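You operate a simulated robot arm through the tools that you are given. There is no shell and no other tool.

Carry out the task below with a simulated robot arm. There is one attempt and no reset: what you move stays moved.

Task
Run the coil test at 2500 rpm, then switch the board off.
Fine: On the middle yellow board. Main switch and key on, rpm dial on its mark, one press of the blue button. Wait for SPARK GOOD. Key and main switch off at the end.

The check looks at the end state, three seconds after you hand in, the way a careful person would. Anything else that was tipped, shoved, dropped, spilled or broken makes it a failure.

Robot
A 7-joint arm with a two-finger parallel gripper, fixed in place. Base frame: the origin is at the foot of the arm, x ahead of it, y to its left, z up. Lengths are in cm, angles in rad, forces in N, time in s.
Its first joint turns from -2.897 to 2.897 rad. Payload 3.43 kg.
The tool frame sits at the grasp point between the pads (the TCP): z along the fingers, y along the line on which they close. The tips reach 3 cm beyond it. Largest opening 9.4 cm; finger width 2.8, thickness 1; the body of the gripper, 5 by 9.6 cm, starts 5.5 cm behind the TCP.
Orientation is told as [roll, pitch, yaw] about the base's x, y, z axes, in that order, counted from this pose: with the fingers straight down and closing along the base's y, the tool's x points along the base's -x, its y along +y and its z along -z.

Tools
- The arm moves only by the tool move_arm. Its argument "plan" is a list of rows, each an object (a shift or turn left out is 0, a gripper value left out holds the last) with "rot": the turn, a rotation vector about the base's x, y, z in rad, a list of three; "linear": the shift along the base's x, y, z in cm, a list of three; "grip": the opening, from 0 (shut) to 1 (fully open). In form: [{"rot": [ax, ay, az], "linear": [x, y, z], "grip": grip}, ...]. A call has 1 to 20 rows; each row shifts and turns the commanded pose from where the row before left it. Rows are played at 5 a second. More than 5 cm and 0.15 rad between two rows, or a gripper value outside its range, and nothing of the call is played. Where a pose cannot be reached the arm comes as near as it can. A force on the tool above 40 N (or 10 N above the force at the start of the call, whichever is more), or a blocked arm, ends the call early, and 0.2 s more pass. Each finger travels about 4.5 cm/s and halts on what it meets, pressing with about 20 N; the grip force reading is that of the motor and also rises with nothing between the fingers. The clock runs only during rows and for 0.2 s after the last one: add rows that do not move to give the fingers time. The reply holds the time, the measured pose of the TCP, the force on the tool along the base axes, the opening and the grip force, in the units named above and with some noise, with the torque about the TCP (base axes, N m) and any sound that the robot's microphone picked up.
- Cameras (640 x 400 px; columns grow to the right, rows downward): "scene" is fixed at [22.15, -67, 170.09]; the picture's right is [0.85, -0.52, 0.00], its down [-0.42, -0.68, -0.60] and it looks along [0.31, 0.51, -0.80] (base axes); focal length 327 px, centre (320, 200). "wrist" rides on the gripper at [7.6, 1.4, -10.3] in the tool frame; the picture's right is [-0.18, 0.98, 0.00], its down [-0.75, -0.14, -0.64] and it looks along [-0.63, -0.12, 0.77] (tool axes); focal length 243 px, centre (320, 200). There is no depth. A picture from a camera that has moved, and an enlarged one, comes with that camera's place and axes in the base frame and with its lens. The place of the scene camera against the robot may be out by one fixed shift of up to 2.5 cm in any direction.
- capture(camera): a new picture of that camera. It takes no simulated time.
- lift_body(by): slides the trunk up (or, below 0, down) by that many cm; the arm rides with it, the base frame stays. It gives what a move gives, with no picture.
- inspect(camera, box): a new picture of the part [left, top, right, bottom] of that camera's present view, enlarged. It takes no simulated time.
- finish_job(): hands the job in; it is judged then, once.

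Nothing tells you positions but the pictures and the camera data. Unless the task says otherwise, let go and move clear before handing in.

The tools are called after "Request:" by a JSON object that holds its "method" and its "body". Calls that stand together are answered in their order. move_arm: Moves the arm, as the interface text tells. Its arguments: {"type":"object","properties":{"plan":{"type":"array"}},"required":["plan"]} The other tools are called the same way: lift_body (by) slides the trunk up or down; capture (camera) takes a picture; inspect (camera, box) takes an enlarged picture of a part of a camera's view; finish_job () hands the job in.

At the start:

```text
time_s: 0.0
tool_pos: [42.74, -20.27, 132.25]
orientation: [0.0, 0.0, 0.0]
wrist_force: [0.1, 0.1, 0.0]
wrist_torque: [0.0, 0.0, -0.01]
width: 9.41
grip_force: 0.1
trunk travel left (down, up): [-47.5, 13.5]
```

scene: 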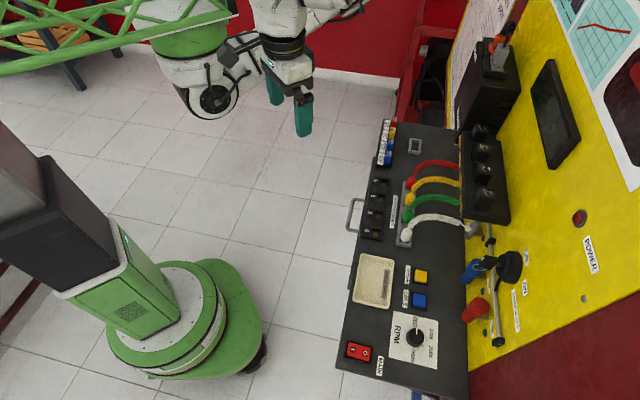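
wrist: 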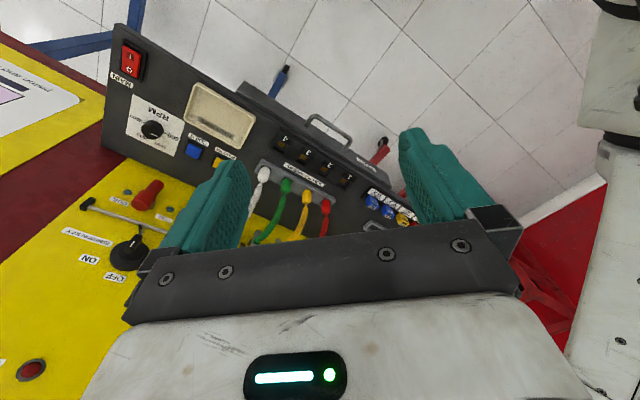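

The board's console shows a red main switch, an RPM dial, blue and yellow buttons, and a key-like knob on the yellow panel. I'll look closer before moving.

Request:
{"method": "inspect", "body": {"camera": "scene", "box": [330, 240, 530, 400]}}

Request:
{"method": "inspect", "body": {"camera": "scene", "box": [440, 100, 640, 300]}}

Request:
{"method": "inspect", "body": {"camera": "wrist", "box": [60, 20, 260, 180]}}

Request:
{"method": "inspect", "body": {"camera": "wrist", "box": [0, 160, 200, 320]}}

Request:
{"method": "inspect", "body": {"camera": "scene", "box": [330, 100, 530, 260]}}

```text
2.50 times, centred on (430, 320) of scene
camera zoom: at [22.15, -67.0, 170.09], right [0.85, -0.52, 0.0], down [-0.42, -0.68, -0.6], along [0.31, 0.51, -0.8], focal length 817 px, centre (45, -100)
```

zoom: 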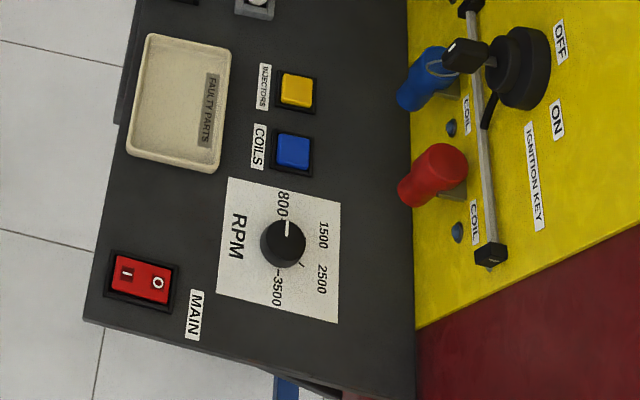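

```text
2.00 times, centred on (540, 200) of scene
camera zoom: at [22.15, -67.0, 170.09], right [0.85, -0.52, 0.0], down [-0.42, -0.68, -0.6], along [0.31, 0.51, -0.8], focal length 653 px, centre (-120, 200)
```

zoom: 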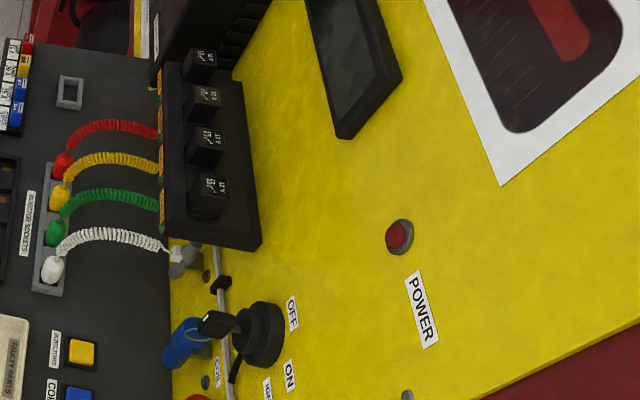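

```text
2.50 times, centred on (160, 100) of wrist
camera zoom: at [35.1, -18.93, 142.45], right [0.18, 0.98, 0.0], down [0.75, -0.14, 0.64], along [0.63, -0.12, -0.77], focal length 606 px, centre (720, 450)
```

zoom: 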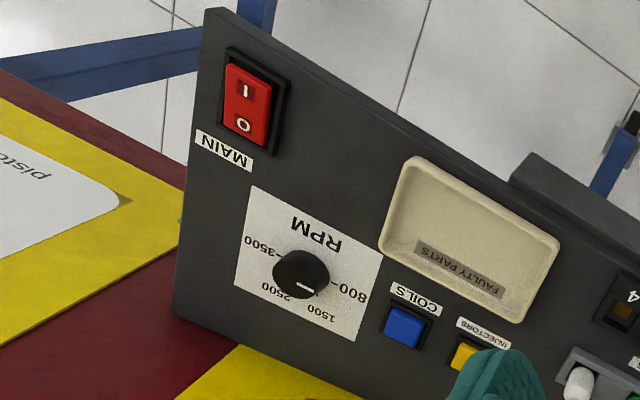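

```text
2.50 times, centred on (100, 240) of wrist
camera zoom: at [35.1, -18.93, 142.45], right [0.18, 0.98, 0.0], down [0.75, -0.14, 0.64], along [0.63, -0.12, -0.77], focal length 606 px, centre (870, 100)
```

zoom: 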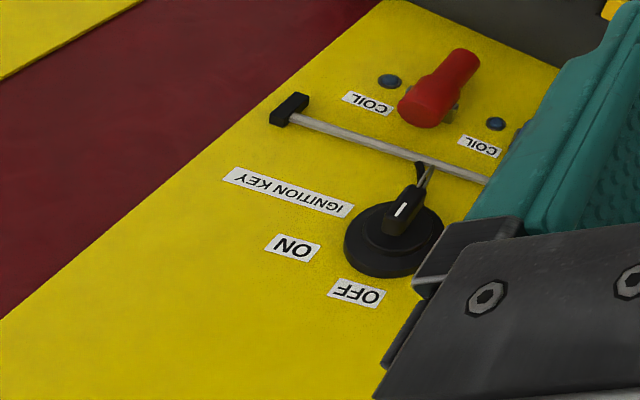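

```text
2.50 times, centred on (430, 180) of scene
camera zoom: at [22.15, -67.0, 170.09], right [0.85, -0.52, 0.0], down [-0.42, -0.68, -0.6], along [0.31, 0.51, -0.8], focal length 817 px, centre (45, 250)
```

zoom: 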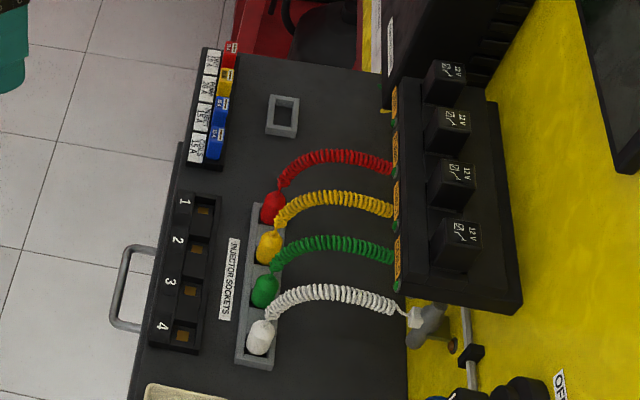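

The console top lies near z≈88: main switch around (38,-57), dial around (51,-61), and the key near (63.5,-60,113) on the yellow panel. I'll move the wrist camera over there for a closer look.

Request:
{"method": "move_arm", "body": {"plan": [{"linear": [-0.9, -3.3, -1.2]}, {"linear": [-0.9, -3.3, -1.2]}, {"linear": [-0.9, -3.3, -1.2]}, {"linear": [-0.9, -3.3, -1.2]}, {"linear": [-0.9, -3.3, -1.2]}, {"linear": [-0.9, -3.3, -1.2]}, {"linear": [-0.9, -3.3, -1.2]}, {"linear": [-0.9, -3.3, -1.2]}, {"linear": [-0.9, -3.3, -1.2]}, {"linear": [-0.9, -3.3, -1.2]}, {}]}}

Request:
{"method": "capture", "body": {"camera": "wrist"}}

Request:
{"method": "capture", "body": {"camera": "scene"}}

```text
time_s: 2.4
tool_pos: [33.7, -53.4, 120.32]
orientation: [0.002, 0.0, 0.001]
wrist_force: [0.9, -0.5, 0.8]
wrist_torque: [-0.01, 0.03, 0.03]
width: 9.41
grip_force: 0.1
trunk travel left (down, up): [-47.5, 13.5]
```

```text
taken
camera wrist: at [26.04, -51.94, 130.48], right [0.18, 0.98, 0.0], down [0.75, -0.14, 0.64], along [0.63, -0.12, -0.77], focal length 243 px, centre (320, 200)
```

wrist: 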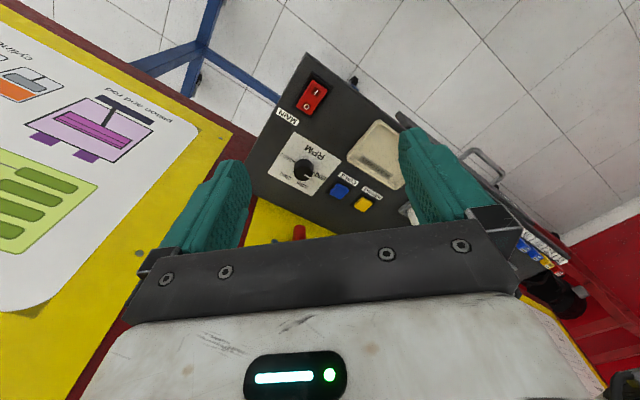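

```text
taken
```

scene: 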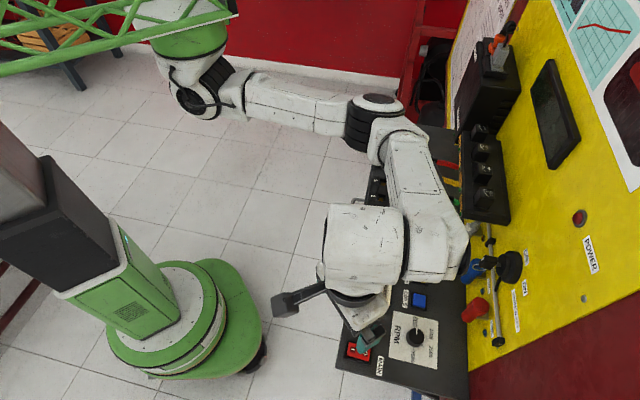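

Request:
{"method": "inspect", "body": {"camera": "wrist", "box": [240, 50, 420, 240]}}

Request:
{"method": "inspect", "body": {"camera": "scene", "box": [330, 280, 450, 400]}}

Request:
{"method": "inspect", "body": {"camera": "scene", "box": [440, 200, 560, 360]}}

Request:
{"method": "inspect", "body": {"camera": "scene", "box": [500, 40, 620, 180]}}

```text
2.11 times, centred on (330, 145) of wrist
camera zoom: at [26.04, -51.94, 130.48], right [0.18, 0.98, 0.0], down [0.75, -0.14, 0.64], along [0.63, -0.12, -0.77], focal length 511 px, centre (299, 316)
```

zoom: 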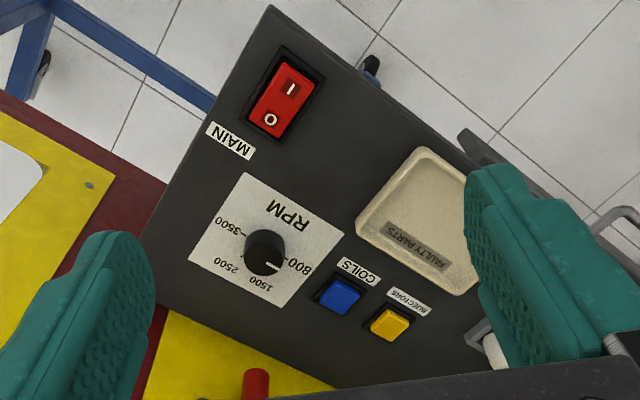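

```text
3.33 times, centred on (390, 340) of scene
camera zoom: at [22.15, -67.0, 170.09], right [0.85, -0.52, 0.0], down [-0.42, -0.68, -0.6], along [0.31, 0.51, -0.8], focal length 1089 px, centre (87, -267)
```

zoom: 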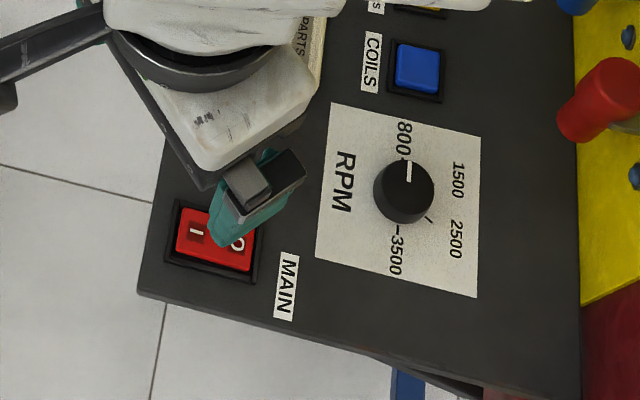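

```text
2.50 times, centred on (500, 280) of scene
camera zoom: at [22.15, -67.0, 170.09], right [0.85, -0.52, 0.0], down [-0.42, -0.68, -0.6], along [0.31, 0.51, -0.8], focal length 817 px, centre (-130, 0)
```

zoom: 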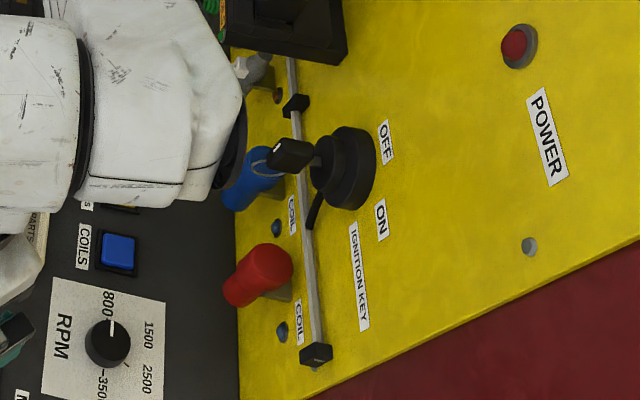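

```text
2.86 times, centred on (560, 110) of scene
camera zoom: at [22.15, -67.0, 170.09], right [0.85, -0.52, 0.0], down [-0.42, -0.68, -0.6], along [0.31, 0.51, -0.8], focal length 934 px, centre (-366, 457)
```

zoom: 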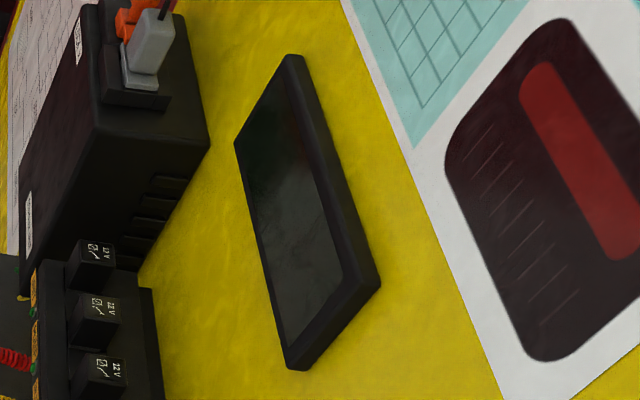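

The yellow panel works out as vertical, facing (-0.69,+0.72), with the console square to it. Main switch is near (38,-55.7,90.3), dial top near (50.7,-59.8,90.7), lock near (65.6,-61.5,113.8). I'll yaw to line up with the board and look closer.

Request:
{"method": "move_arm", "body": {"plan": [{"rot": [0, 0, -0.1], "linear": [1, -0.2, -1.2]}, {"rot": [0, 0, -0.1], "linear": [1, -0.2, -1.2]}, {"rot": [0, 0, -0.1], "linear": [1, -0.2, -1.2]}, {"rot": [0, 0, -0.1], "linear": [1, -0.2, -1.2]}, {"rot": [0, 0, -0.1], "linear": [1, -0.2, -1.2]}, {"rot": [0, 0, -0.1], "linear": [1, -0.2, -1.2]}, {"rot": [0, 0, -0.1], "linear": [1, -0.2, -1.2]}, {"rot": [0, 0, -0.1], "linear": [1, -0.2, -1.2]}, {}]}}

Request:
{"method": "capture", "body": {"camera": "wrist"}}

Request:
{"method": "capture", "body": {"camera": "scene"}}

```text
time_s: 4.4
tool_pos: [41.81, -55.02, 110.71]
orientation: [-0.001, 0.001, -0.801]
wrist_force: [-1.2, 0.4, -0.3]
wrist_torque: [0.05, 0.0, -0.01]
width: 9.4
grip_force: 0.1
trunk travel left (down, up): [-47.5, 13.5]
```

```text
taken
camera wrist: at [37.44, -48.53, 120.87], right [0.83, 0.55, 0.0], down [0.42, -0.64, 0.64], along [0.35, -0.54, -0.77], focal length 243 px, centre (320, 200)
```

wrist: 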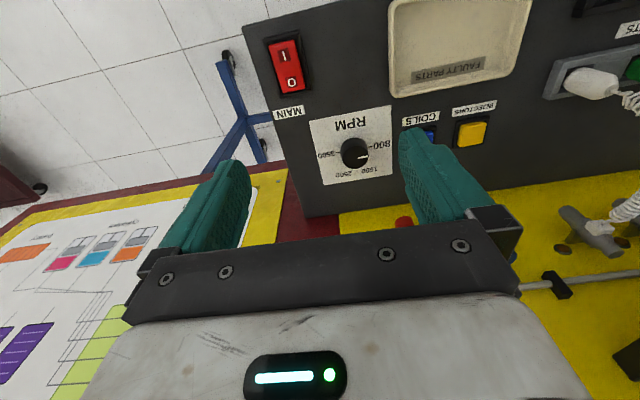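

```text
taken
```

scene: 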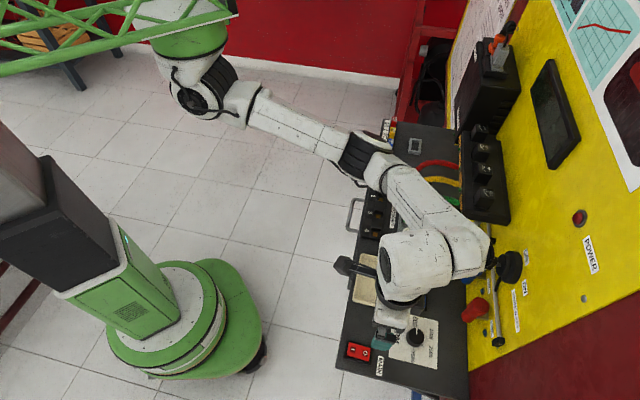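

Request:
{"method": "inspect", "body": {"camera": "scene", "box": [320, 180, 540, 380]}}

Request:
{"method": "inspect", "body": {"camera": "wrist", "box": [240, 20, 500, 200]}}

Request:
{"method": "inspect", "body": {"camera": "scene", "box": [120, 0, 400, 180]}}

```text
2.00 times, centred on (430, 280) of scene
camera zoom: at [22.15, -67.0, 170.09], right [0.85, -0.52, 0.0], down [-0.42, -0.68, -0.6], along [0.31, 0.51, -0.8], focal length 653 px, centre (100, 40)
```

zoom: 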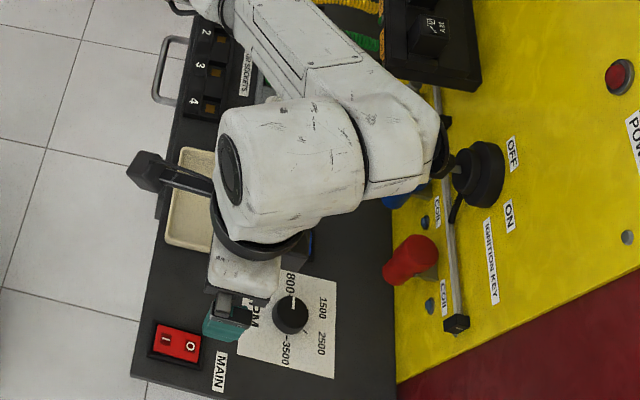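

```text
2.22 times, centred on (370, 110) of wrist
camera zoom: at [37.44, -48.53, 120.87], right [0.83, 0.55, 0.0], down [0.42, -0.64, 0.64], along [0.35, -0.54, -0.77], focal length 539 px, centre (209, 400)
```

zoom: 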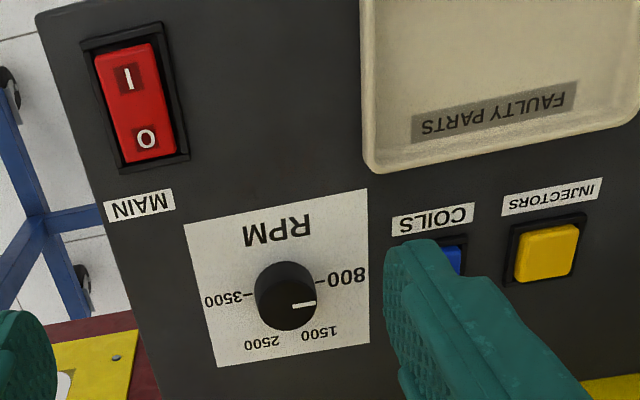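

```text
2.22 times, centred on (260, 90) of scene
camera zoom: at [22.15, -67.0, 170.09], right [0.85, -0.52, 0.0], down [-0.42, -0.68, -0.6], along [0.31, 0.51, -0.8], focal length 726 px, centre (453, 444)
```

zoom: 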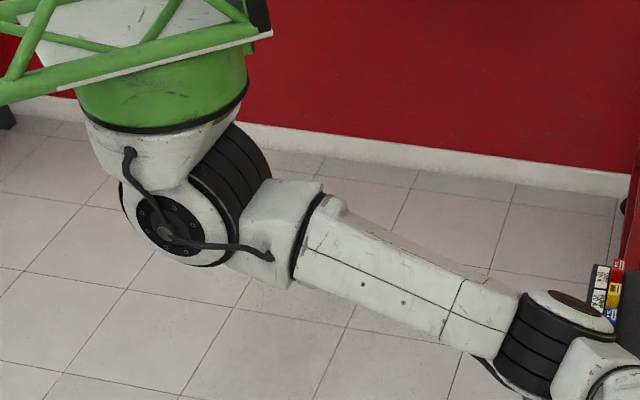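

The arm hangs over the console, and the rocker runs inward with I at the outer end and O at the inner end. I'll close the gripper and hover over the I side of the main switch.

Request:
{"method": "move_arm", "body": {"plan": [{"grip": 0, "linear": [-1.3, 0.12, -2.4]}, {"linear": [-1.3, 0.12, -2.4]}, {"linear": [-1.3, 0.12, -2.4]}, {"linear": [-1.3, 0.12, -2.5]}, {}, {}, {}, {}]}}

Request:
{"method": "capture", "body": {"camera": "wrist"}}

Request:
{"method": "inspect", "body": {"camera": "scene", "box": [300, 200, 520, 400]}}

```text
time_s: 6.2
tool_pos: [36.42, -54.53, 100.94]
orientation: [0.0, 0.002, -0.8]
wrist_force: [0.4, -0.5, -0.1]
wrist_torque: [0.0, -0.04, -0.02]
width: 0.0
grip_force: 20.3
trunk travel left (down, up): [-47.5, 13.5]
```

```text
taken
camera wrist: at [32.18, -48.0, 111.16], right [0.83, 0.55, 0.0], down [0.42, -0.64, 0.64], along [0.35, -0.53, -0.77], focal length 243 px, centre (320, 200)
```

wrist: 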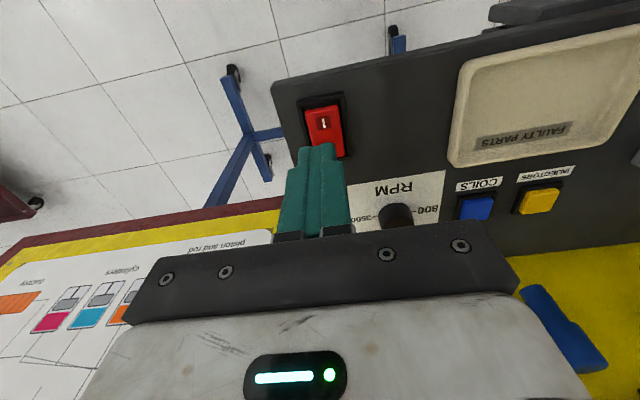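

```text
2.00 times, centred on (410, 300) of scene
camera zoom: at [22.15, -67.0, 170.09], right [0.85, -0.52, 0.0], down [-0.42, -0.68, -0.6], along [0.31, 0.51, -0.8], focal length 653 px, centre (140, 0)
```

zoom: 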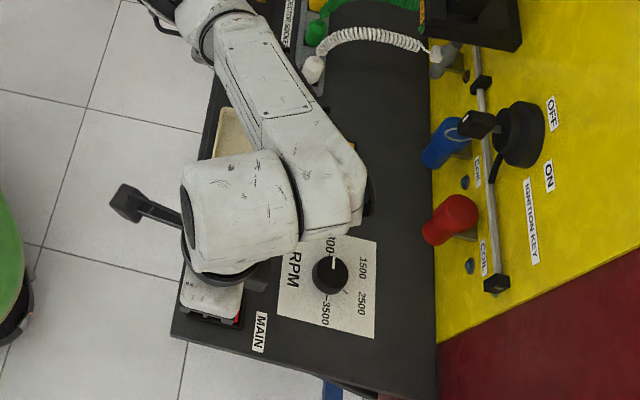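

Request:
{"method": "move_arm", "body": {"plan": [{"linear": [0.1, 0, -2]}, {"linear": [0.1, 0, -2]}, {"linear": [0, 0, -1.5]}, {}]}}

Request:
{"method": "capture", "body": {"camera": "wrist"}}

```text
time_s: 7.2
tool_pos: [36.72, -54.51, 95.36]
orientation: [0.0, -0.001, -0.8]
wrist_force: [0.8, -0.3, -0.1]
wrist_torque: [0.01, 0.0, -0.02]
width: 0.02
grip_force: 20.1
trunk travel left (down, up): [-47.5, 13.5]
```

```text
taken
camera wrist: at [32.43, -48.06, 105.59], right [0.83, 0.55, 0.0], down [0.42, -0.64, 0.64], along [0.35, -0.54, -0.77], focal length 243 px, centre (320, 200)
```

wrist: 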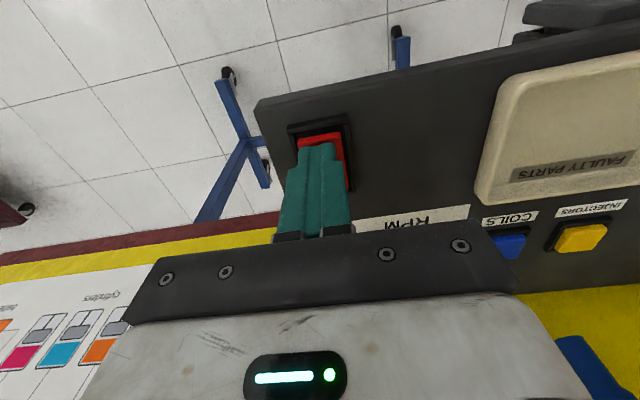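

The fingertips are just above the I end; pressing down in small steps.

Request:
{"method": "move_arm", "body": {"plan": [{"linear": [0, 0, -0.6]}, {"linear": [0, 0, -0.4]}, {"linear": [0, 0, -0.4]}, {"linear": [0, 0, -0.3]}, {"linear": [0, 0, -0.3]}, {}]}}

Request:
{"method": "inspect", "body": {"camera": "wrist", "box": [240, 80, 440, 240]}}

```text
time_s: 8.2
tool_pos: [36.78, -54.48, 94.38]
orientation: [-0.007, -0.004, -0.803]
wrist_force: [-1.5, 10.7, 18.3]
wrist_torque: [0.2, -0.16, 0.07]
width: 0.01
grip_force: 19.4
trunk travel left (down, up): [-47.5, 13.5]
stopped in row 4: the force on the tool passed its limit at 44 N (the readings are from after the stop); the commanded pose is now the measured one
```

```text
2.50 times, centred on (340, 160) of wrist
camera zoom: at [32.49, -47.99, 104.6], right [0.83, 0.55, -0.01], down [0.42, -0.64, 0.65], along [0.35, -0.54, -0.76], focal length 606 px, centre (270, 300)
```

zoom: 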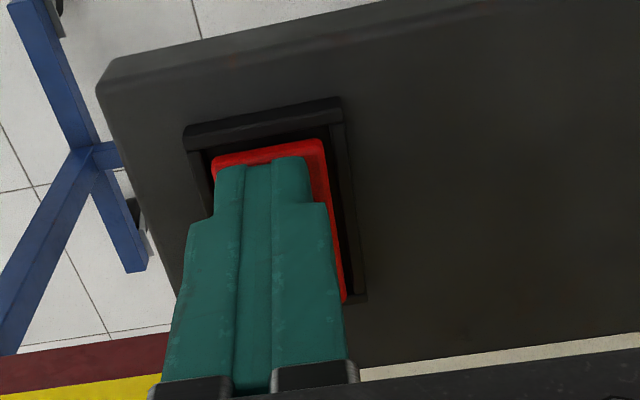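

Request:
{"method": "move_arm", "body": {"plan": [{"linear": [0, 0, 2]}, {"linear": [-1, 1, 2]}, {"linear": [-2, 2, 2]}, {}]}}

Request:
{"method": "inspect", "body": {"camera": "wrist", "box": [240, 80, 440, 240]}}

Request:
{"method": "inspect", "body": {"camera": "scene", "box": [320, 300, 440, 400]}}

Request:
{"method": "inspect", "body": {"camera": "scene", "box": [500, 40, 640, 240]}}

```text
time_s: 9.2
tool_pos: [33.79, -51.6, 100.23]
orientation: [-0.004, -0.004, -0.801]
wrist_force: [-1.4, 0.4, 0.4]
wrist_torque: [-0.03, 0.0, 0.01]
width: 0.01
grip_force: 20.5
trunk travel left (down, up): [-47.5, 13.5]
```

```text
2.50 times, centred on (340, 160) of wrist
camera zoom: at [29.48, -45.08, 110.4], right [0.83, 0.55, 0.0], down [0.42, -0.64, 0.64], along [0.35, -0.54, -0.76], focal length 606 px, centre (270, 300)
```

zoom: 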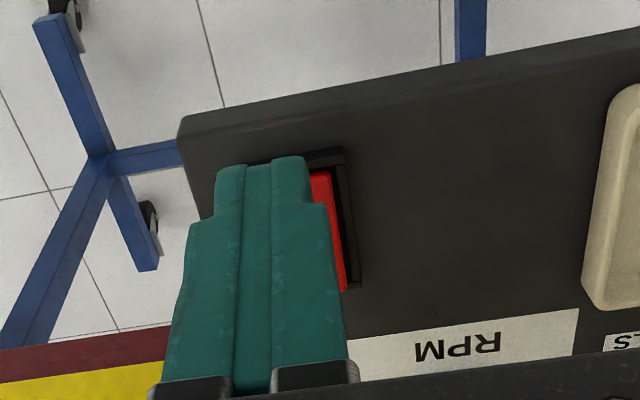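

```text
4.00 times, centred on (380, 350) of scene
camera zoom: at [22.15, -67.0, 170.09], right [0.85, -0.52, 0.0], down [-0.42, -0.68, -0.6], along [0.31, 0.51, -0.8], focal length 1307 px, centre (80, -400)
```

zoom: 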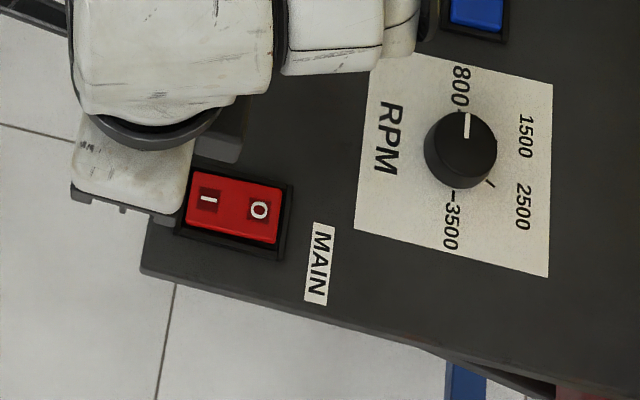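

```text
2.00 times, centred on (570, 140) of scene
camera zoom: at [22.15, -67.0, 170.09], right [0.85, -0.52, 0.0], down [-0.42, -0.68, -0.6], along [0.31, 0.51, -0.8], focal length 653 px, centre (-180, 320)
```

zoom: 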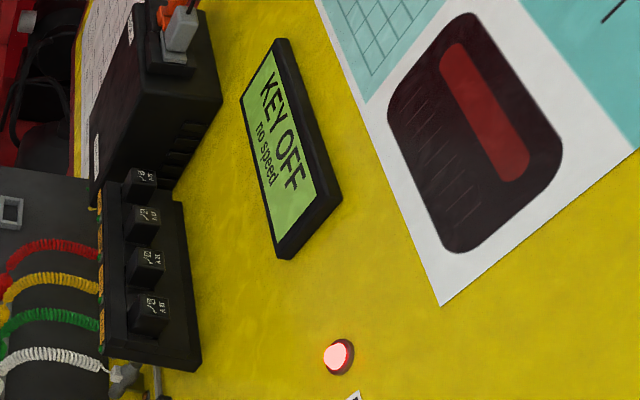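

Main is on: the POWER lamp is lit and the display reads KEY OFF / no speed. Next I'll raise the tool and turn it to point horizontally at the ignition lock.

Request:
{"method": "move_arm", "body": {"plan": [{"linear": [0, 0, 3]}, {"rot": [-0.10245, -0.0995, 0], "linear": [1.2, 0.5, 2.5]}, {"rot": [-0.10245, -0.0995, 0], "linear": [1.2, 0.5, 2.5]}, {"rot": [-0.10245, -0.0995, 0], "linear": [1.2, 0.5, 2.5]}, {"rot": [-0.10245, -0.0995, 0], "linear": [1.2, 0.5, 2]}, {"rot": [-0.10245, -0.0995, 0], "linear": [1.2, 0.5, 2]}, {"grip": 0.6}]}}

Request:
{"method": "capture", "body": {"camera": "scene"}}

Request:
{"method": "capture", "body": {"camera": "wrist"}}

```text
time_s: 10.8
tool_pos: [39.83, -49.31, 114.76]
orientation: [-0.004, -0.716, -0.803]
wrist_force: [0.0, 0.0, -0.7]
wrist_torque: [-0.01, -0.01, 0.01]
width: 3.23
grip_force: 0.1
trunk travel left (down, up): [-47.5, 13.5]
```

```text
taken
```

scene: 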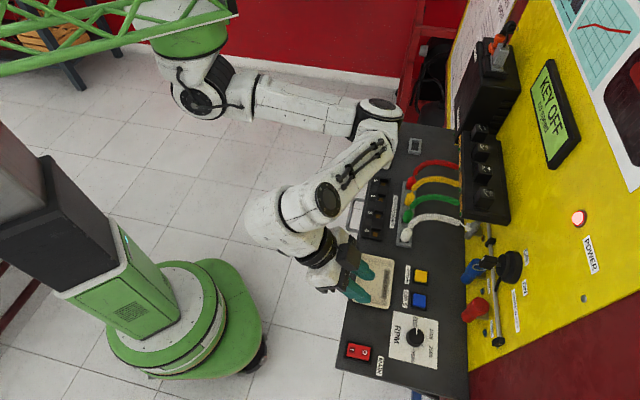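

```text
taken
camera wrist: at [32.15, -39.13, 117.4], right [0.8, 0.58, 0.12], down [0.0, -0.2, 0.98], along [0.59, -0.79, -0.16], focal length 243 px, centre (320, 200)
```

wrist: 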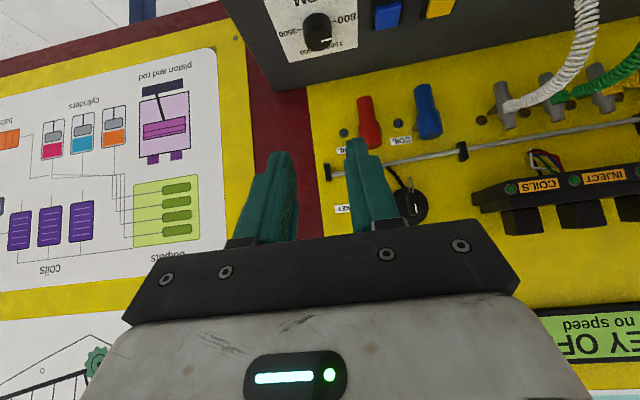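

Request:
{"method": "move_arm", "body": {"plan": [{"rot": [-0.10245, -0.0995, 0], "linear": [1.73, 0.63, -0.1], "grip": 1}, {"rot": [-0.10245, -0.0995, 0], "linear": [1.73, 0.63, -0.1]}, {"rot": [-0.10245, -0.0995, 0], "linear": [1.73, 0.63, -0.1]}, {"rot": [-0.10245, -0.0995, 0], "linear": [1.73, 0.63, -0.1]}, {"rot": [-0.10245, -0.0995, 0], "linear": [1.73, 0.63, -0.1]}, {"rot": [-0.1025, -0.0995, 0], "linear": [1.73, 0.63, -0.1]}, {}, {}]}}

Request:
{"method": "capture", "body": {"camera": "scene"}}

Request:
{"method": "capture", "body": {"camera": "wrist"}}

```text
time_s: 12.6
tool_pos: [50.27, -45.38, 114.13]
orientation: [2.837, -1.567, 2.642]
wrist_force: [0.2, 0.1, -0.1]
wrist_torque: [-0.03, 0.01, -0.01]
width: 9.4
grip_force: 0.0
trunk travel left (down, up): [-47.5, 13.5]
```

```text
taken
```

scene: 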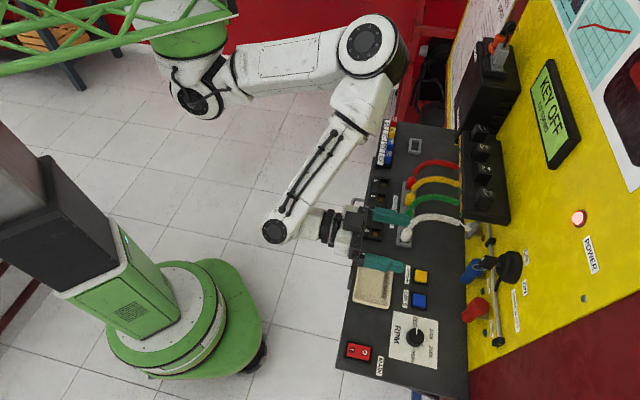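

```text
taken
camera wrist: at [44.1, -37.03, 106.5], right [0.71, 0.68, 0.19], down [-0.55, 0.37, 0.75], along [0.44, -0.63, 0.63], focal length 243 px, centre (320, 200)
```

wrist: 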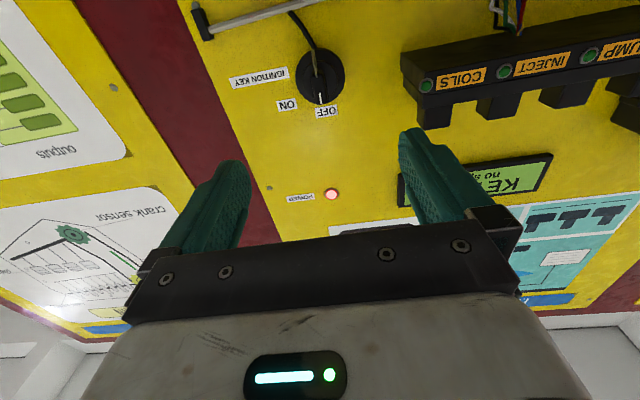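

Request:
{"method": "inspect", "body": {"camera": "wrist", "box": [190, 0, 410, 140]}}

Request:
{"method": "inspect", "body": {"camera": "scene", "box": [450, 220, 550, 320]}}

```text
2.86 times, centred on (300, 70) of wrist
camera zoom: at [44.1, -37.03, 106.5], right [0.71, 0.68, 0.19], down [-0.55, 0.37, 0.75], along [0.44, -0.63, 0.63], focal length 693 px, centre (377, 571)
```

zoom: 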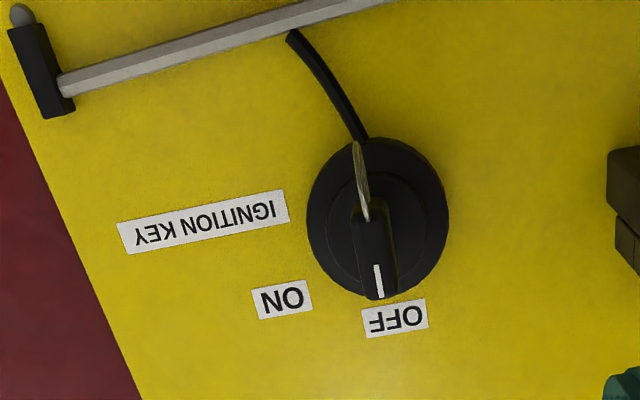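

```text
4.00 times, centred on (500, 270) of scene
camera zoom: at [22.15, -67.0, 170.09], right [0.85, -0.52, 0.0], down [-0.42, -0.68, -0.6], along [0.31, 0.51, -0.8], focal length 1307 px, centre (-400, -80)
```

zoom: 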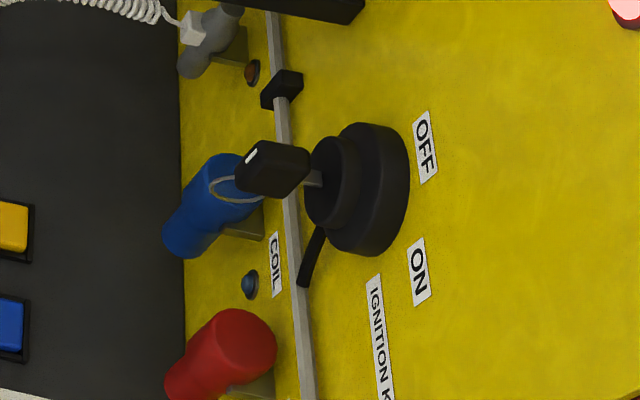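

The key bow stands out of the lock at OFF with its mark upward, centred near (62,-58,113.8). ON lies roughly 50–60° clockwise. I'll narrow the fingers and approach along the lock's axis.

Request:
{"method": "move_arm", "body": {"plan": [{"linear": [1.95, -2.07, -0.1], "grip": 0.5}, {"linear": [1.95, -2.07, -0.1]}, {"linear": [1.95, -2.07, -0.1]}, {"linear": [1.95, -2.07, -0.1]}, {}, {}]}}

Request:
{"method": "capture", "body": {"camera": "wrist"}}

Request:
{"method": "inspect", "body": {"camera": "scene", "box": [400, 200, 560, 320]}}

```text
time_s: 14.0
tool_pos: [57.98, -53.7, 113.77]
orientation: [2.831, -1.567, 2.647]
wrist_force: [0.0, 0.1, 0.3]
wrist_torque: [-0.02, 0.02, -0.03]
width: 4.7
grip_force: 0.2
trunk travel left (down, up): [-47.5, 13.5]
```

```text
taken
camera wrist: at [51.97, -45.22, 106.02], right [0.71, 0.68, 0.19], down [-0.55, 0.37, 0.75], along [0.44, -0.63, 0.63], focal length 243 px, centre (320, 200)
```

wrist: 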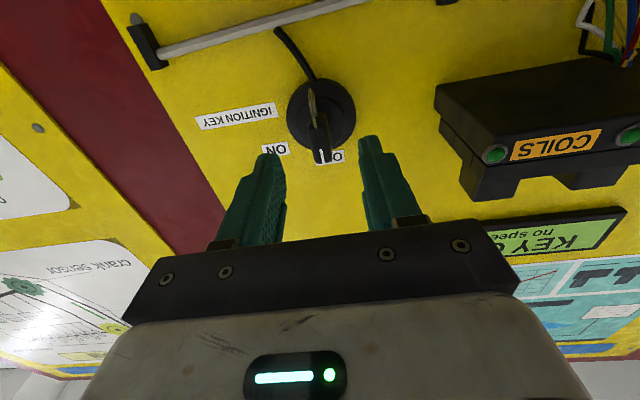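

```text
3.33 times, centred on (480, 260) of scene
camera zoom: at [22.15, -67.0, 170.09], right [0.85, -0.52, 0.0], down [-0.42, -0.68, -0.6], along [0.31, 0.51, -0.8], focal length 1089 px, centre (-213, 0)
```

zoom: 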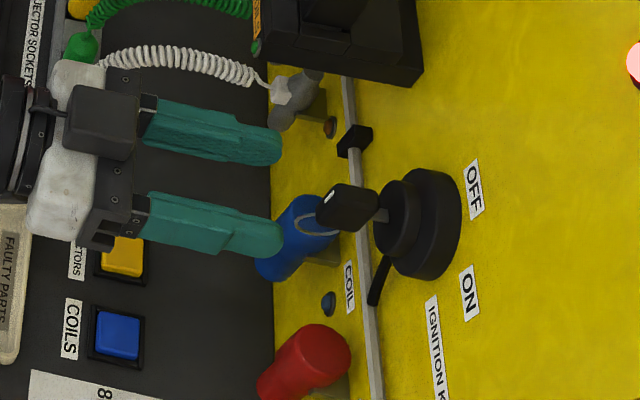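

Request:
{"method": "move_arm", "body": {"plan": [{"linear": [0.8, -0.82, 0]}, {"linear": [0.8, -0.82, 0]}, {"linear": [0.8, -0.82, 0]}, {"linear": [0.8, -0.82, 0]}, {}]}}

Request:
{"method": "capture", "body": {"camera": "wrist"}}

Request:
{"method": "inspect", "body": {"camera": "scene", "box": [400, 200, 560, 320]}}

```text
time_s: 15.2
tool_pos: [61.19, -57.01, 113.73]
orientation: [2.598, -1.567, 2.881]
wrist_force: [-0.4, 0.1, 0.7]
wrist_torque: [0.02, 0.0, 0.02]
width: 4.68
grip_force: 0.0
trunk travel left (down, up): [-47.5, 13.5]
```

```text
taken
camera wrist: at [55.11, -48.52, 106.06], right [0.71, 0.68, 0.19], down [-0.55, 0.37, 0.75], along [0.44, -0.63, 0.63], focal length 243 px, centre (320, 200)
```

wrist: 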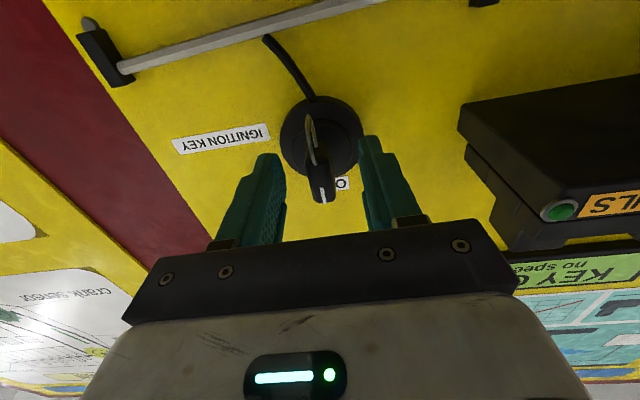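

```text
3.33 times, centred on (480, 260) of scene
camera zoom: at [22.15, -67.0, 170.09], right [0.85, -0.52, 0.0], down [-0.42, -0.68, -0.6], along [0.31, 0.51, -0.8], focal length 1089 px, centre (-213, 0)
```

zoom: 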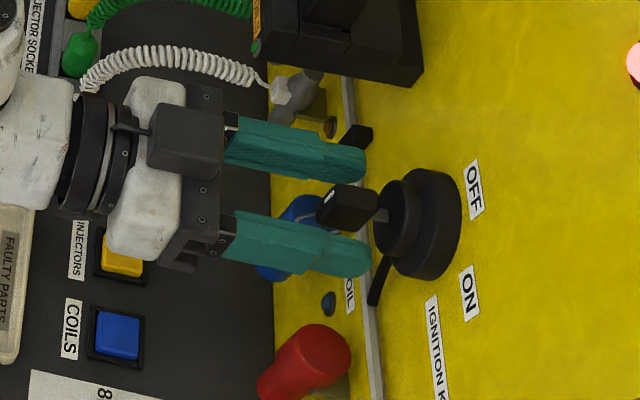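

Request:
{"method": "move_arm", "body": {"plan": [{"grip": 0.3}, {"grip": 0.2}, {"grip": 0.0}, {}, {}, {}]}}

Request:
{"method": "capture", "body": {"camera": "wrist"}}

Request:
{"method": "inspect", "body": {"camera": "scene", "box": [400, 200, 560, 320]}}

```text
time_s: 16.6
tool_pos: [61.17, -56.84, 113.77]
orientation: [2.704, -1.568, 2.773]
wrist_force: [-0.4, 1.7, -1.0]
wrist_torque: [-0.01, -0.01, 1.05]
width: 1.41
grip_force: 45.1
trunk travel left (down, up): [-47.5, 13.5]
```

```text
taken
camera wrist: at [55.1, -48.5, 106.06], right [0.71, 0.68, 0.19], down [-0.55, 0.37, 0.75], along [0.45, -0.63, 0.63], focal length 243 px, centre (320, 200)
```

wrist: 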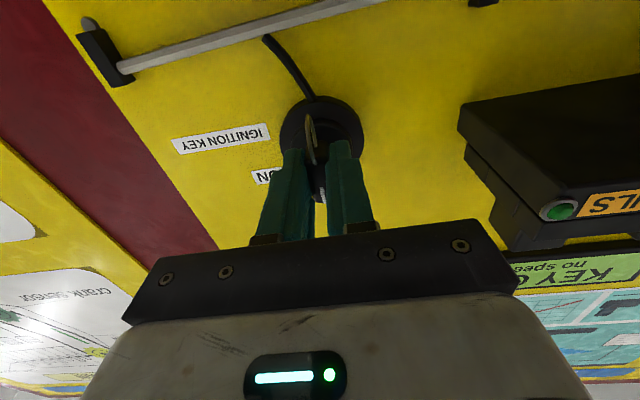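

```text
3.33 times, centred on (480, 260) of scene
camera zoom: at [22.15, -67.0, 170.09], right [0.85, -0.52, 0.0], down [-0.42, -0.68, -0.6], along [0.31, 0.51, -0.8], focal length 1089 px, centre (-213, 0)
```

zoom: 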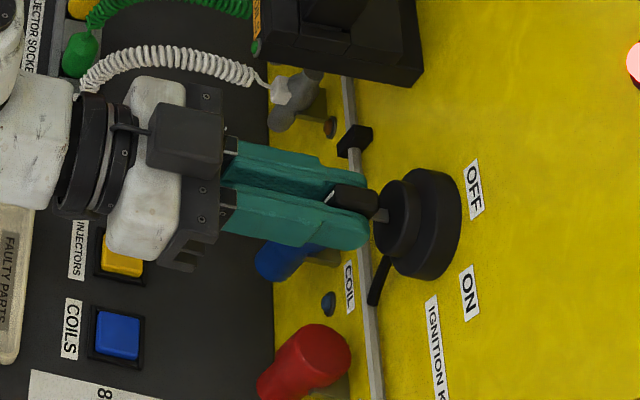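

Key is held (1.4 cm thick). Now turning it clockwise in steps toward ON (about 60°).

Request:
{"method": "move_arm", "body": {"plan": [{"rot": [0.0914, -0.0941, 0]}, {"rot": [0.0914, -0.0941, 0]}, {"rot": [0.0914, -0.0941, 0]}, {"rot": [0.0914, -0.0941, 0]}, {}]}}

Request:
{"method": "capture", "body": {"camera": "scene"}}

Request:
{"method": "capture", "body": {"camera": "wrist"}}

```text
time_s: 17.8
tool_pos: [61.21, -56.78, 113.7]
orientation: [1.571, -1.044, -2.375]
wrist_force: [2.8, 11.6, 0.9]
wrist_torque: [0.28, 0.31, 1.62]
width: 1.41
grip_force: 44.7
trunk travel left (down, up): [-47.5, 13.5]
```

```text
taken
```

scene: 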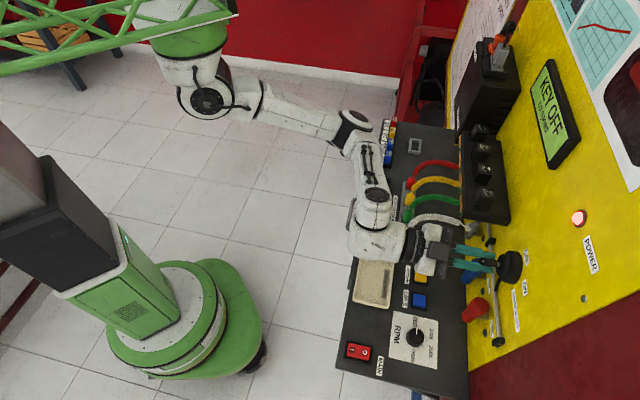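

```text
taken
camera wrist: at [57.79, -45.88, 107.88], right [0.54, 0.53, 0.65], down [-0.81, 0.11, 0.58], along [0.23, -0.84, 0.49], focal length 243 px, centre (320, 200)
```

wrist: 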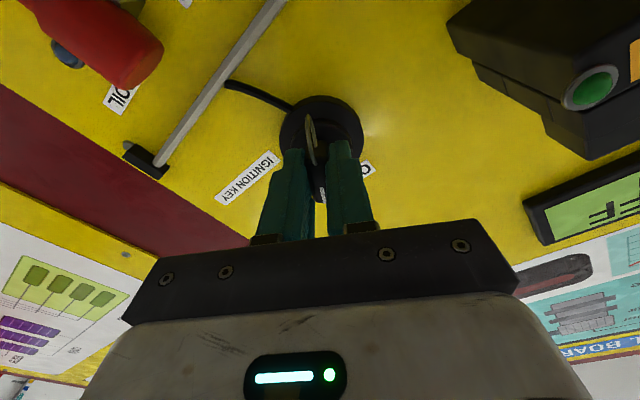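

Request:
{"method": "move_arm", "body": {"plan": [{"rot": [0.0914, -0.0941, 0]}, {"rot": [0.0914, -0.0941, 0]}, {"rot": [0.0914, -0.0941, 0]}, {"rot": [0.0914, -0.0941, 0]}, {}]}}

Request:
{"method": "capture", "body": {"camera": "scene"}}

Request:
{"method": "capture", "body": {"camera": "wrist"}}

```text
time_s: 19.0
tool_pos: [61.33, -56.79, 113.89]
orientation: [1.569, -0.519, -2.37]
wrist_force: [11.1, 19.2, 8.3]
wrist_torque: [-0.64, -0.3, 1.61]
width: 1.4
grip_force: 44.3
trunk travel left (down, up): [-47.5, 13.5]
```

```text
taken
```

scene: 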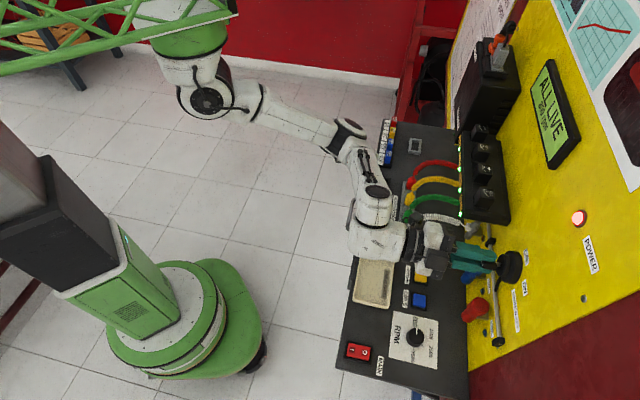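

```text
taken
camera wrist: at [59.44, -44.26, 111.31], right [0.24, 0.23, 0.94], down [-0.97, -0.04, 0.25], along [0.1, -0.97, 0.21], focal length 243 px, centre (320, 200)
```

wrist: 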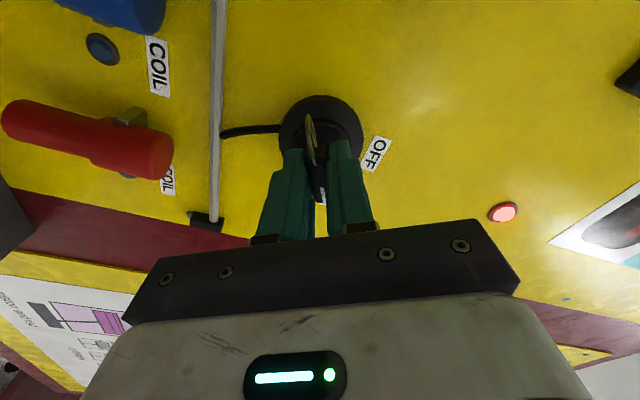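

The display now reads ALL LIVE, so the key is on. I'll release it gently, back out along the axis and check it stays.

Request:
{"method": "move_arm", "body": {"plan": [{"grip": 0.25}, {"grip": 0.5}, {}, {"linear": [-1.4, 1.43, 0]}, {"linear": [-1.4, 1.43, 0]}, {"linear": [-1.4, 1.43, 0]}, {"linear": [-1.4, 1.43, 0]}, {"linear": [-1.4, 1.43, 0]}, {}]}}

Request:
{"method": "capture", "body": {"camera": "wrist"}}

Request:
{"method": "inspect", "body": {"camera": "scene", "box": [440, 30, 640, 320]}}

```text
time_s: 21.0
tool_pos: [54.08, -49.8, 113.72]
orientation: [1.567, -0.522, -2.373]
wrist_force: [0.1, 0.4, 0.4]
wrist_torque: [0.01, 0.01, -0.03]
width: 4.71
grip_force: 0.0
trunk travel left (down, up): [-47.5, 13.5]
```

```text
taken
camera wrist: at [52.32, -37.27, 111.21], right [0.24, 0.23, 0.94], down [-0.97, -0.04, 0.25], along [0.1, -0.97, 0.21], focal length 243 px, centre (320, 200)
```

wrist: 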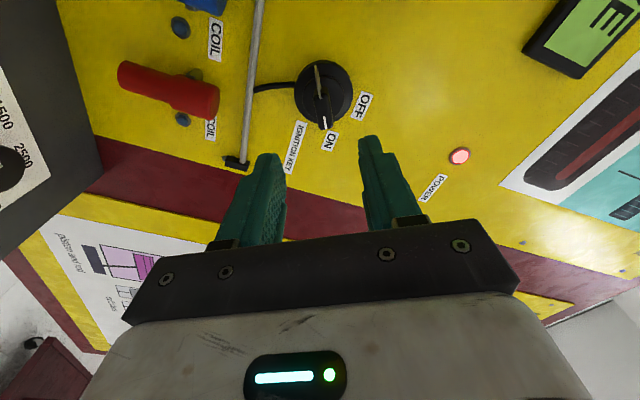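

```text
1.38 times, centred on (540, 175) of scene
camera zoom: at [22.15, -67.0, 170.09], right [0.85, -0.52, 0.0], down [-0.42, -0.68, -0.6], along [0.31, 0.51, -0.8], focal length 451 px, centre (17, 234)
```

zoom: 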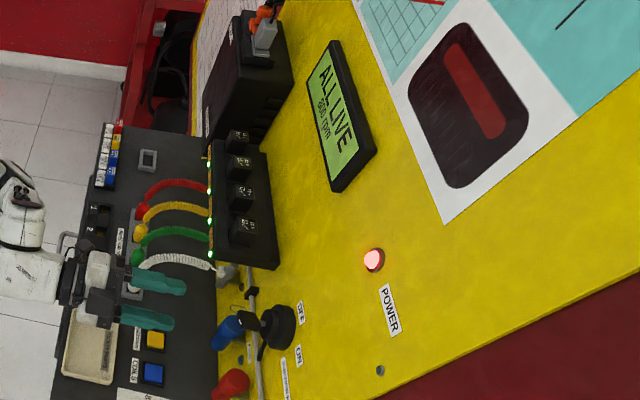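

The key stays at ON and the display shows ALL LIVE 800 rpm. Now I'll back off, unroll and turn the tool down again toward the RPM dial.

Request:
{"method": "move_arm", "body": {"plan": [{"rot": [-0.0914, 0.0941, 0], "linear": [-1.26, 0, 0.1]}, {"rot": [-0.0914, 0.0941, 0], "linear": [-1.26, 0, 0.1]}, {"rot": [-0.0914, 0.0941, 0], "linear": [-1.26, 0, 0.1]}, {"rot": [-0.0914, 0.0941, 0], "linear": [-1.26, 0, 0.1]}, {"rot": [-0.0914, 0.0941, 0], "linear": [-1.26, 0, 0.1]}, {"rot": [-0.0914, 0.0941, 0], "linear": [-1.26, 0, 0.1]}, {"rot": [-0.0914, 0.0941, 0], "linear": [-1.26, 0, 0.1]}, {"rot": [-0.0914, 0.0941, 0], "linear": [-1.26, 0, 0.1]}, {"rot": [0.10245, 0.0995, 0], "grip": 0.75}, {"rot": [0.10245, 0.0995, 0]}, {"rot": [0.10245, 0.0995, 0]}, {"rot": [0.10245, 0.0995, 0]}, {"rot": [0.10245, 0.0995, 0]}, {"rot": [0.10245, 0.0995, 0]}, {"rot": [0.10245, 0.0995, 0]}, {"rot": [0.10245, 0.0995, 0]}, {"rot": [0.10245, 0.0995, 0]}, {"rot": [0.10245, 0.0995, 0]}, {"rot": [0.10245, 0.0995, 0]}, {}]}}

Request:
{"method": "capture", "body": {"camera": "wrist"}}

Request:
{"method": "capture", "body": {"camera": "scene"}}

```text
time_s: 25.2
tool_pos: [44.01, -49.83, 114.4]
orientation: [-0.004, 0.0, -0.804]
wrist_force: [0.8, -0.9, -0.2]
wrist_torque: [0.01, -0.01, 0.0]
width: 7.03
grip_force: 0.1
trunk travel left (down, up): [-47.5, 13.5]
```

```text
taken
camera wrist: at [39.8, -43.25, 124.73], right [0.83, 0.55, 0.0], down [0.42, -0.64, 0.64], along [0.35, -0.54, -0.77], focal length 243 px, centre (320, 200)
```

wrist: 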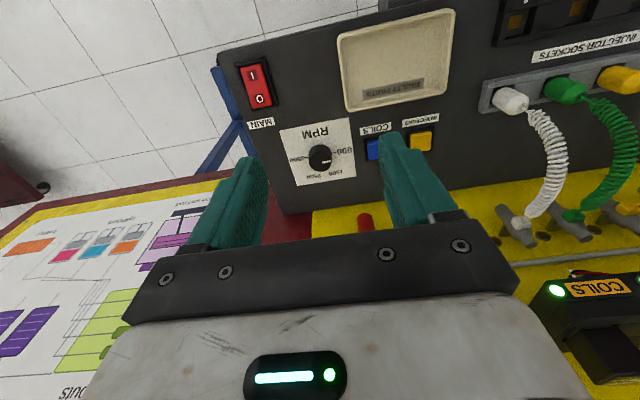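

```text
taken
```

scene: 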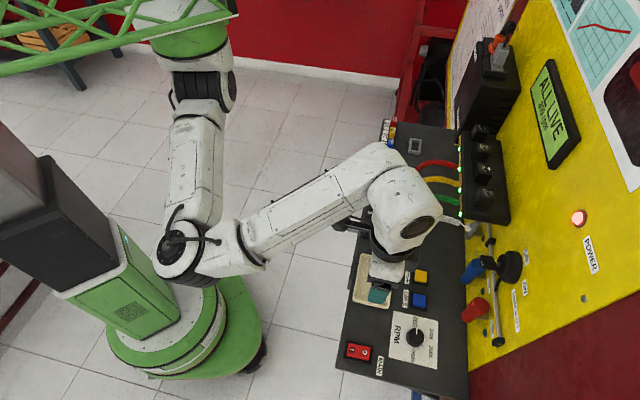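

The dial's centre is about (50.5,-59.8), knob top near z 92.4, console top near z 89.6. The marks are 60° apart, so 800→2500 is a 120° clockwise turn. I'll hover over the dial with the gripper yawed back to leave room for that turn.

Request:
{"method": "move_arm", "body": {"plan": [{"rot": [0, 0, 0.131], "linear": [0.8, -1.25, -0.8]}, {"rot": [0, 0, 0.131], "linear": [0.8, -1.25, -0.8]}, {"rot": [0, 0, 0.131], "linear": [0.8, -1.25, -0.8]}, {"rot": [0, 0, 0.131], "linear": [0.8, -1.25, -0.8]}, {"rot": [0, 0, 0.131], "linear": [0.8, -1.25, -0.8]}, {"rot": [0, 0, 0.131], "linear": [0.8, -1.25, -0.8]}, {"rot": [0, 0, 0.131], "linear": [0.8, -1.25, -0.8]}, {"rot": [0, 0, 0.131], "linear": [0.89, -1.22, -0.8]}, {}]}}

Request:
{"method": "capture", "body": {"camera": "wrist"}}

Request:
{"method": "capture", "body": {"camera": "scene"}}

```text
time_s: 27.2
tool_pos: [50.56, -59.76, 108.27]
orientation: [-0.005, -0.002, 0.25]
wrist_force: [0.5, -0.1, 0.6]
wrist_torque: [0.02, -0.01, 0.03]
width: 7.04
grip_force: 0.0
trunk travel left (down, up): [-47.5, 13.5]
```

```text
taken
camera wrist: at [42.7, -60.19, 118.33], right [-0.06, 1.0, 0.0], down [0.76, 0.05, 0.64], along [0.64, 0.04, -0.76], focal length 243 px, centre (320, 200)
```

wrist: 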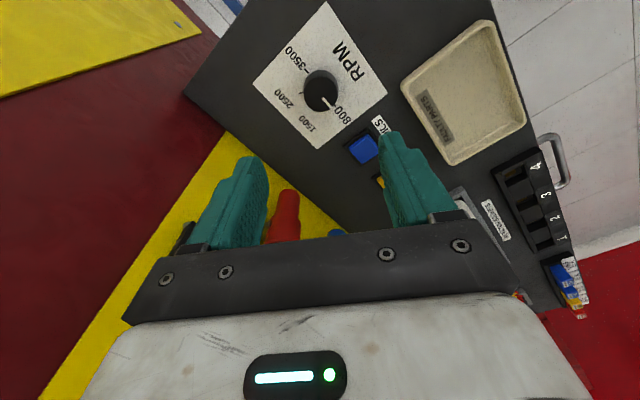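

```text
taken
```

scene: 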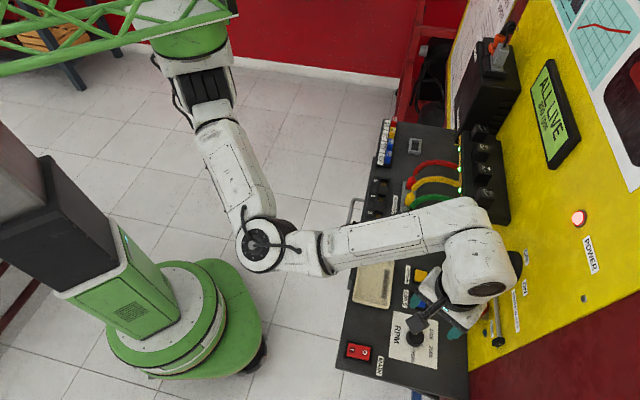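

Request:
{"method": "move_arm", "body": {"plan": [{"rot": [0, 0, -0.14]}, {"rot": [0, 0, -0.14]}, {"rot": [0, 0, -0.14]}, {"rot": [0, 0, -0.14]}, {"rot": [0, 0, -0.14]}, {"rot": [0, 0, -0.14]}, {"rot": [0, 0, -0.14]}, {"rot": [0, 0, -0.14]}, {"rot": [0, 0, -0.14]}, {"rot": [0, 0, -0.14]}, {"rot": [0, 0, -0.14]}, {"rot": [0, 0, -0.14]}, {"rot": [0, 0, -0.14]}, {"rot": [0, 0, -0.14]}, {"rot": [0, 0, -0.14]}, {}]}}

Request:
{"method": "capture", "body": {"camera": "wrist"}}

Request:
{"method": "capture", "body": {"camera": "scene"}}

```text
time_s: 30.6
tool_pos: [50.55, -59.74, 108.06]
orientation: [-0.006, -0.002, -1.854]
wrist_force: [-0.3, 1.1, 0.8]
wrist_torque: [0.02, -0.02, -0.02]
width: 7.06
grip_force: 0.0
trunk travel left (down, up): [-47.5, 13.5]
```

```text
taken
camera wrist: at [54.09, -52.8, 118.3], right [0.89, -0.45, 0.0], down [-0.34, -0.68, 0.64], along [-0.29, -0.57, -0.76], focal length 243 px, centre (320, 200)
```

wrist: 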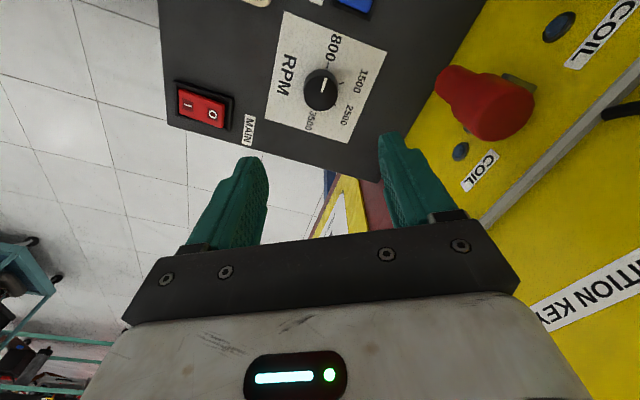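

```text
taken
```

scene: 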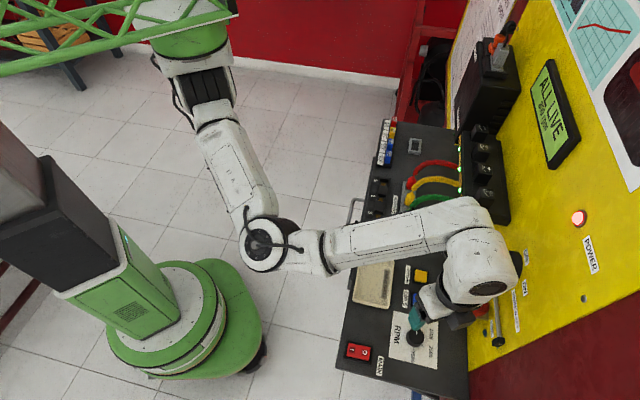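

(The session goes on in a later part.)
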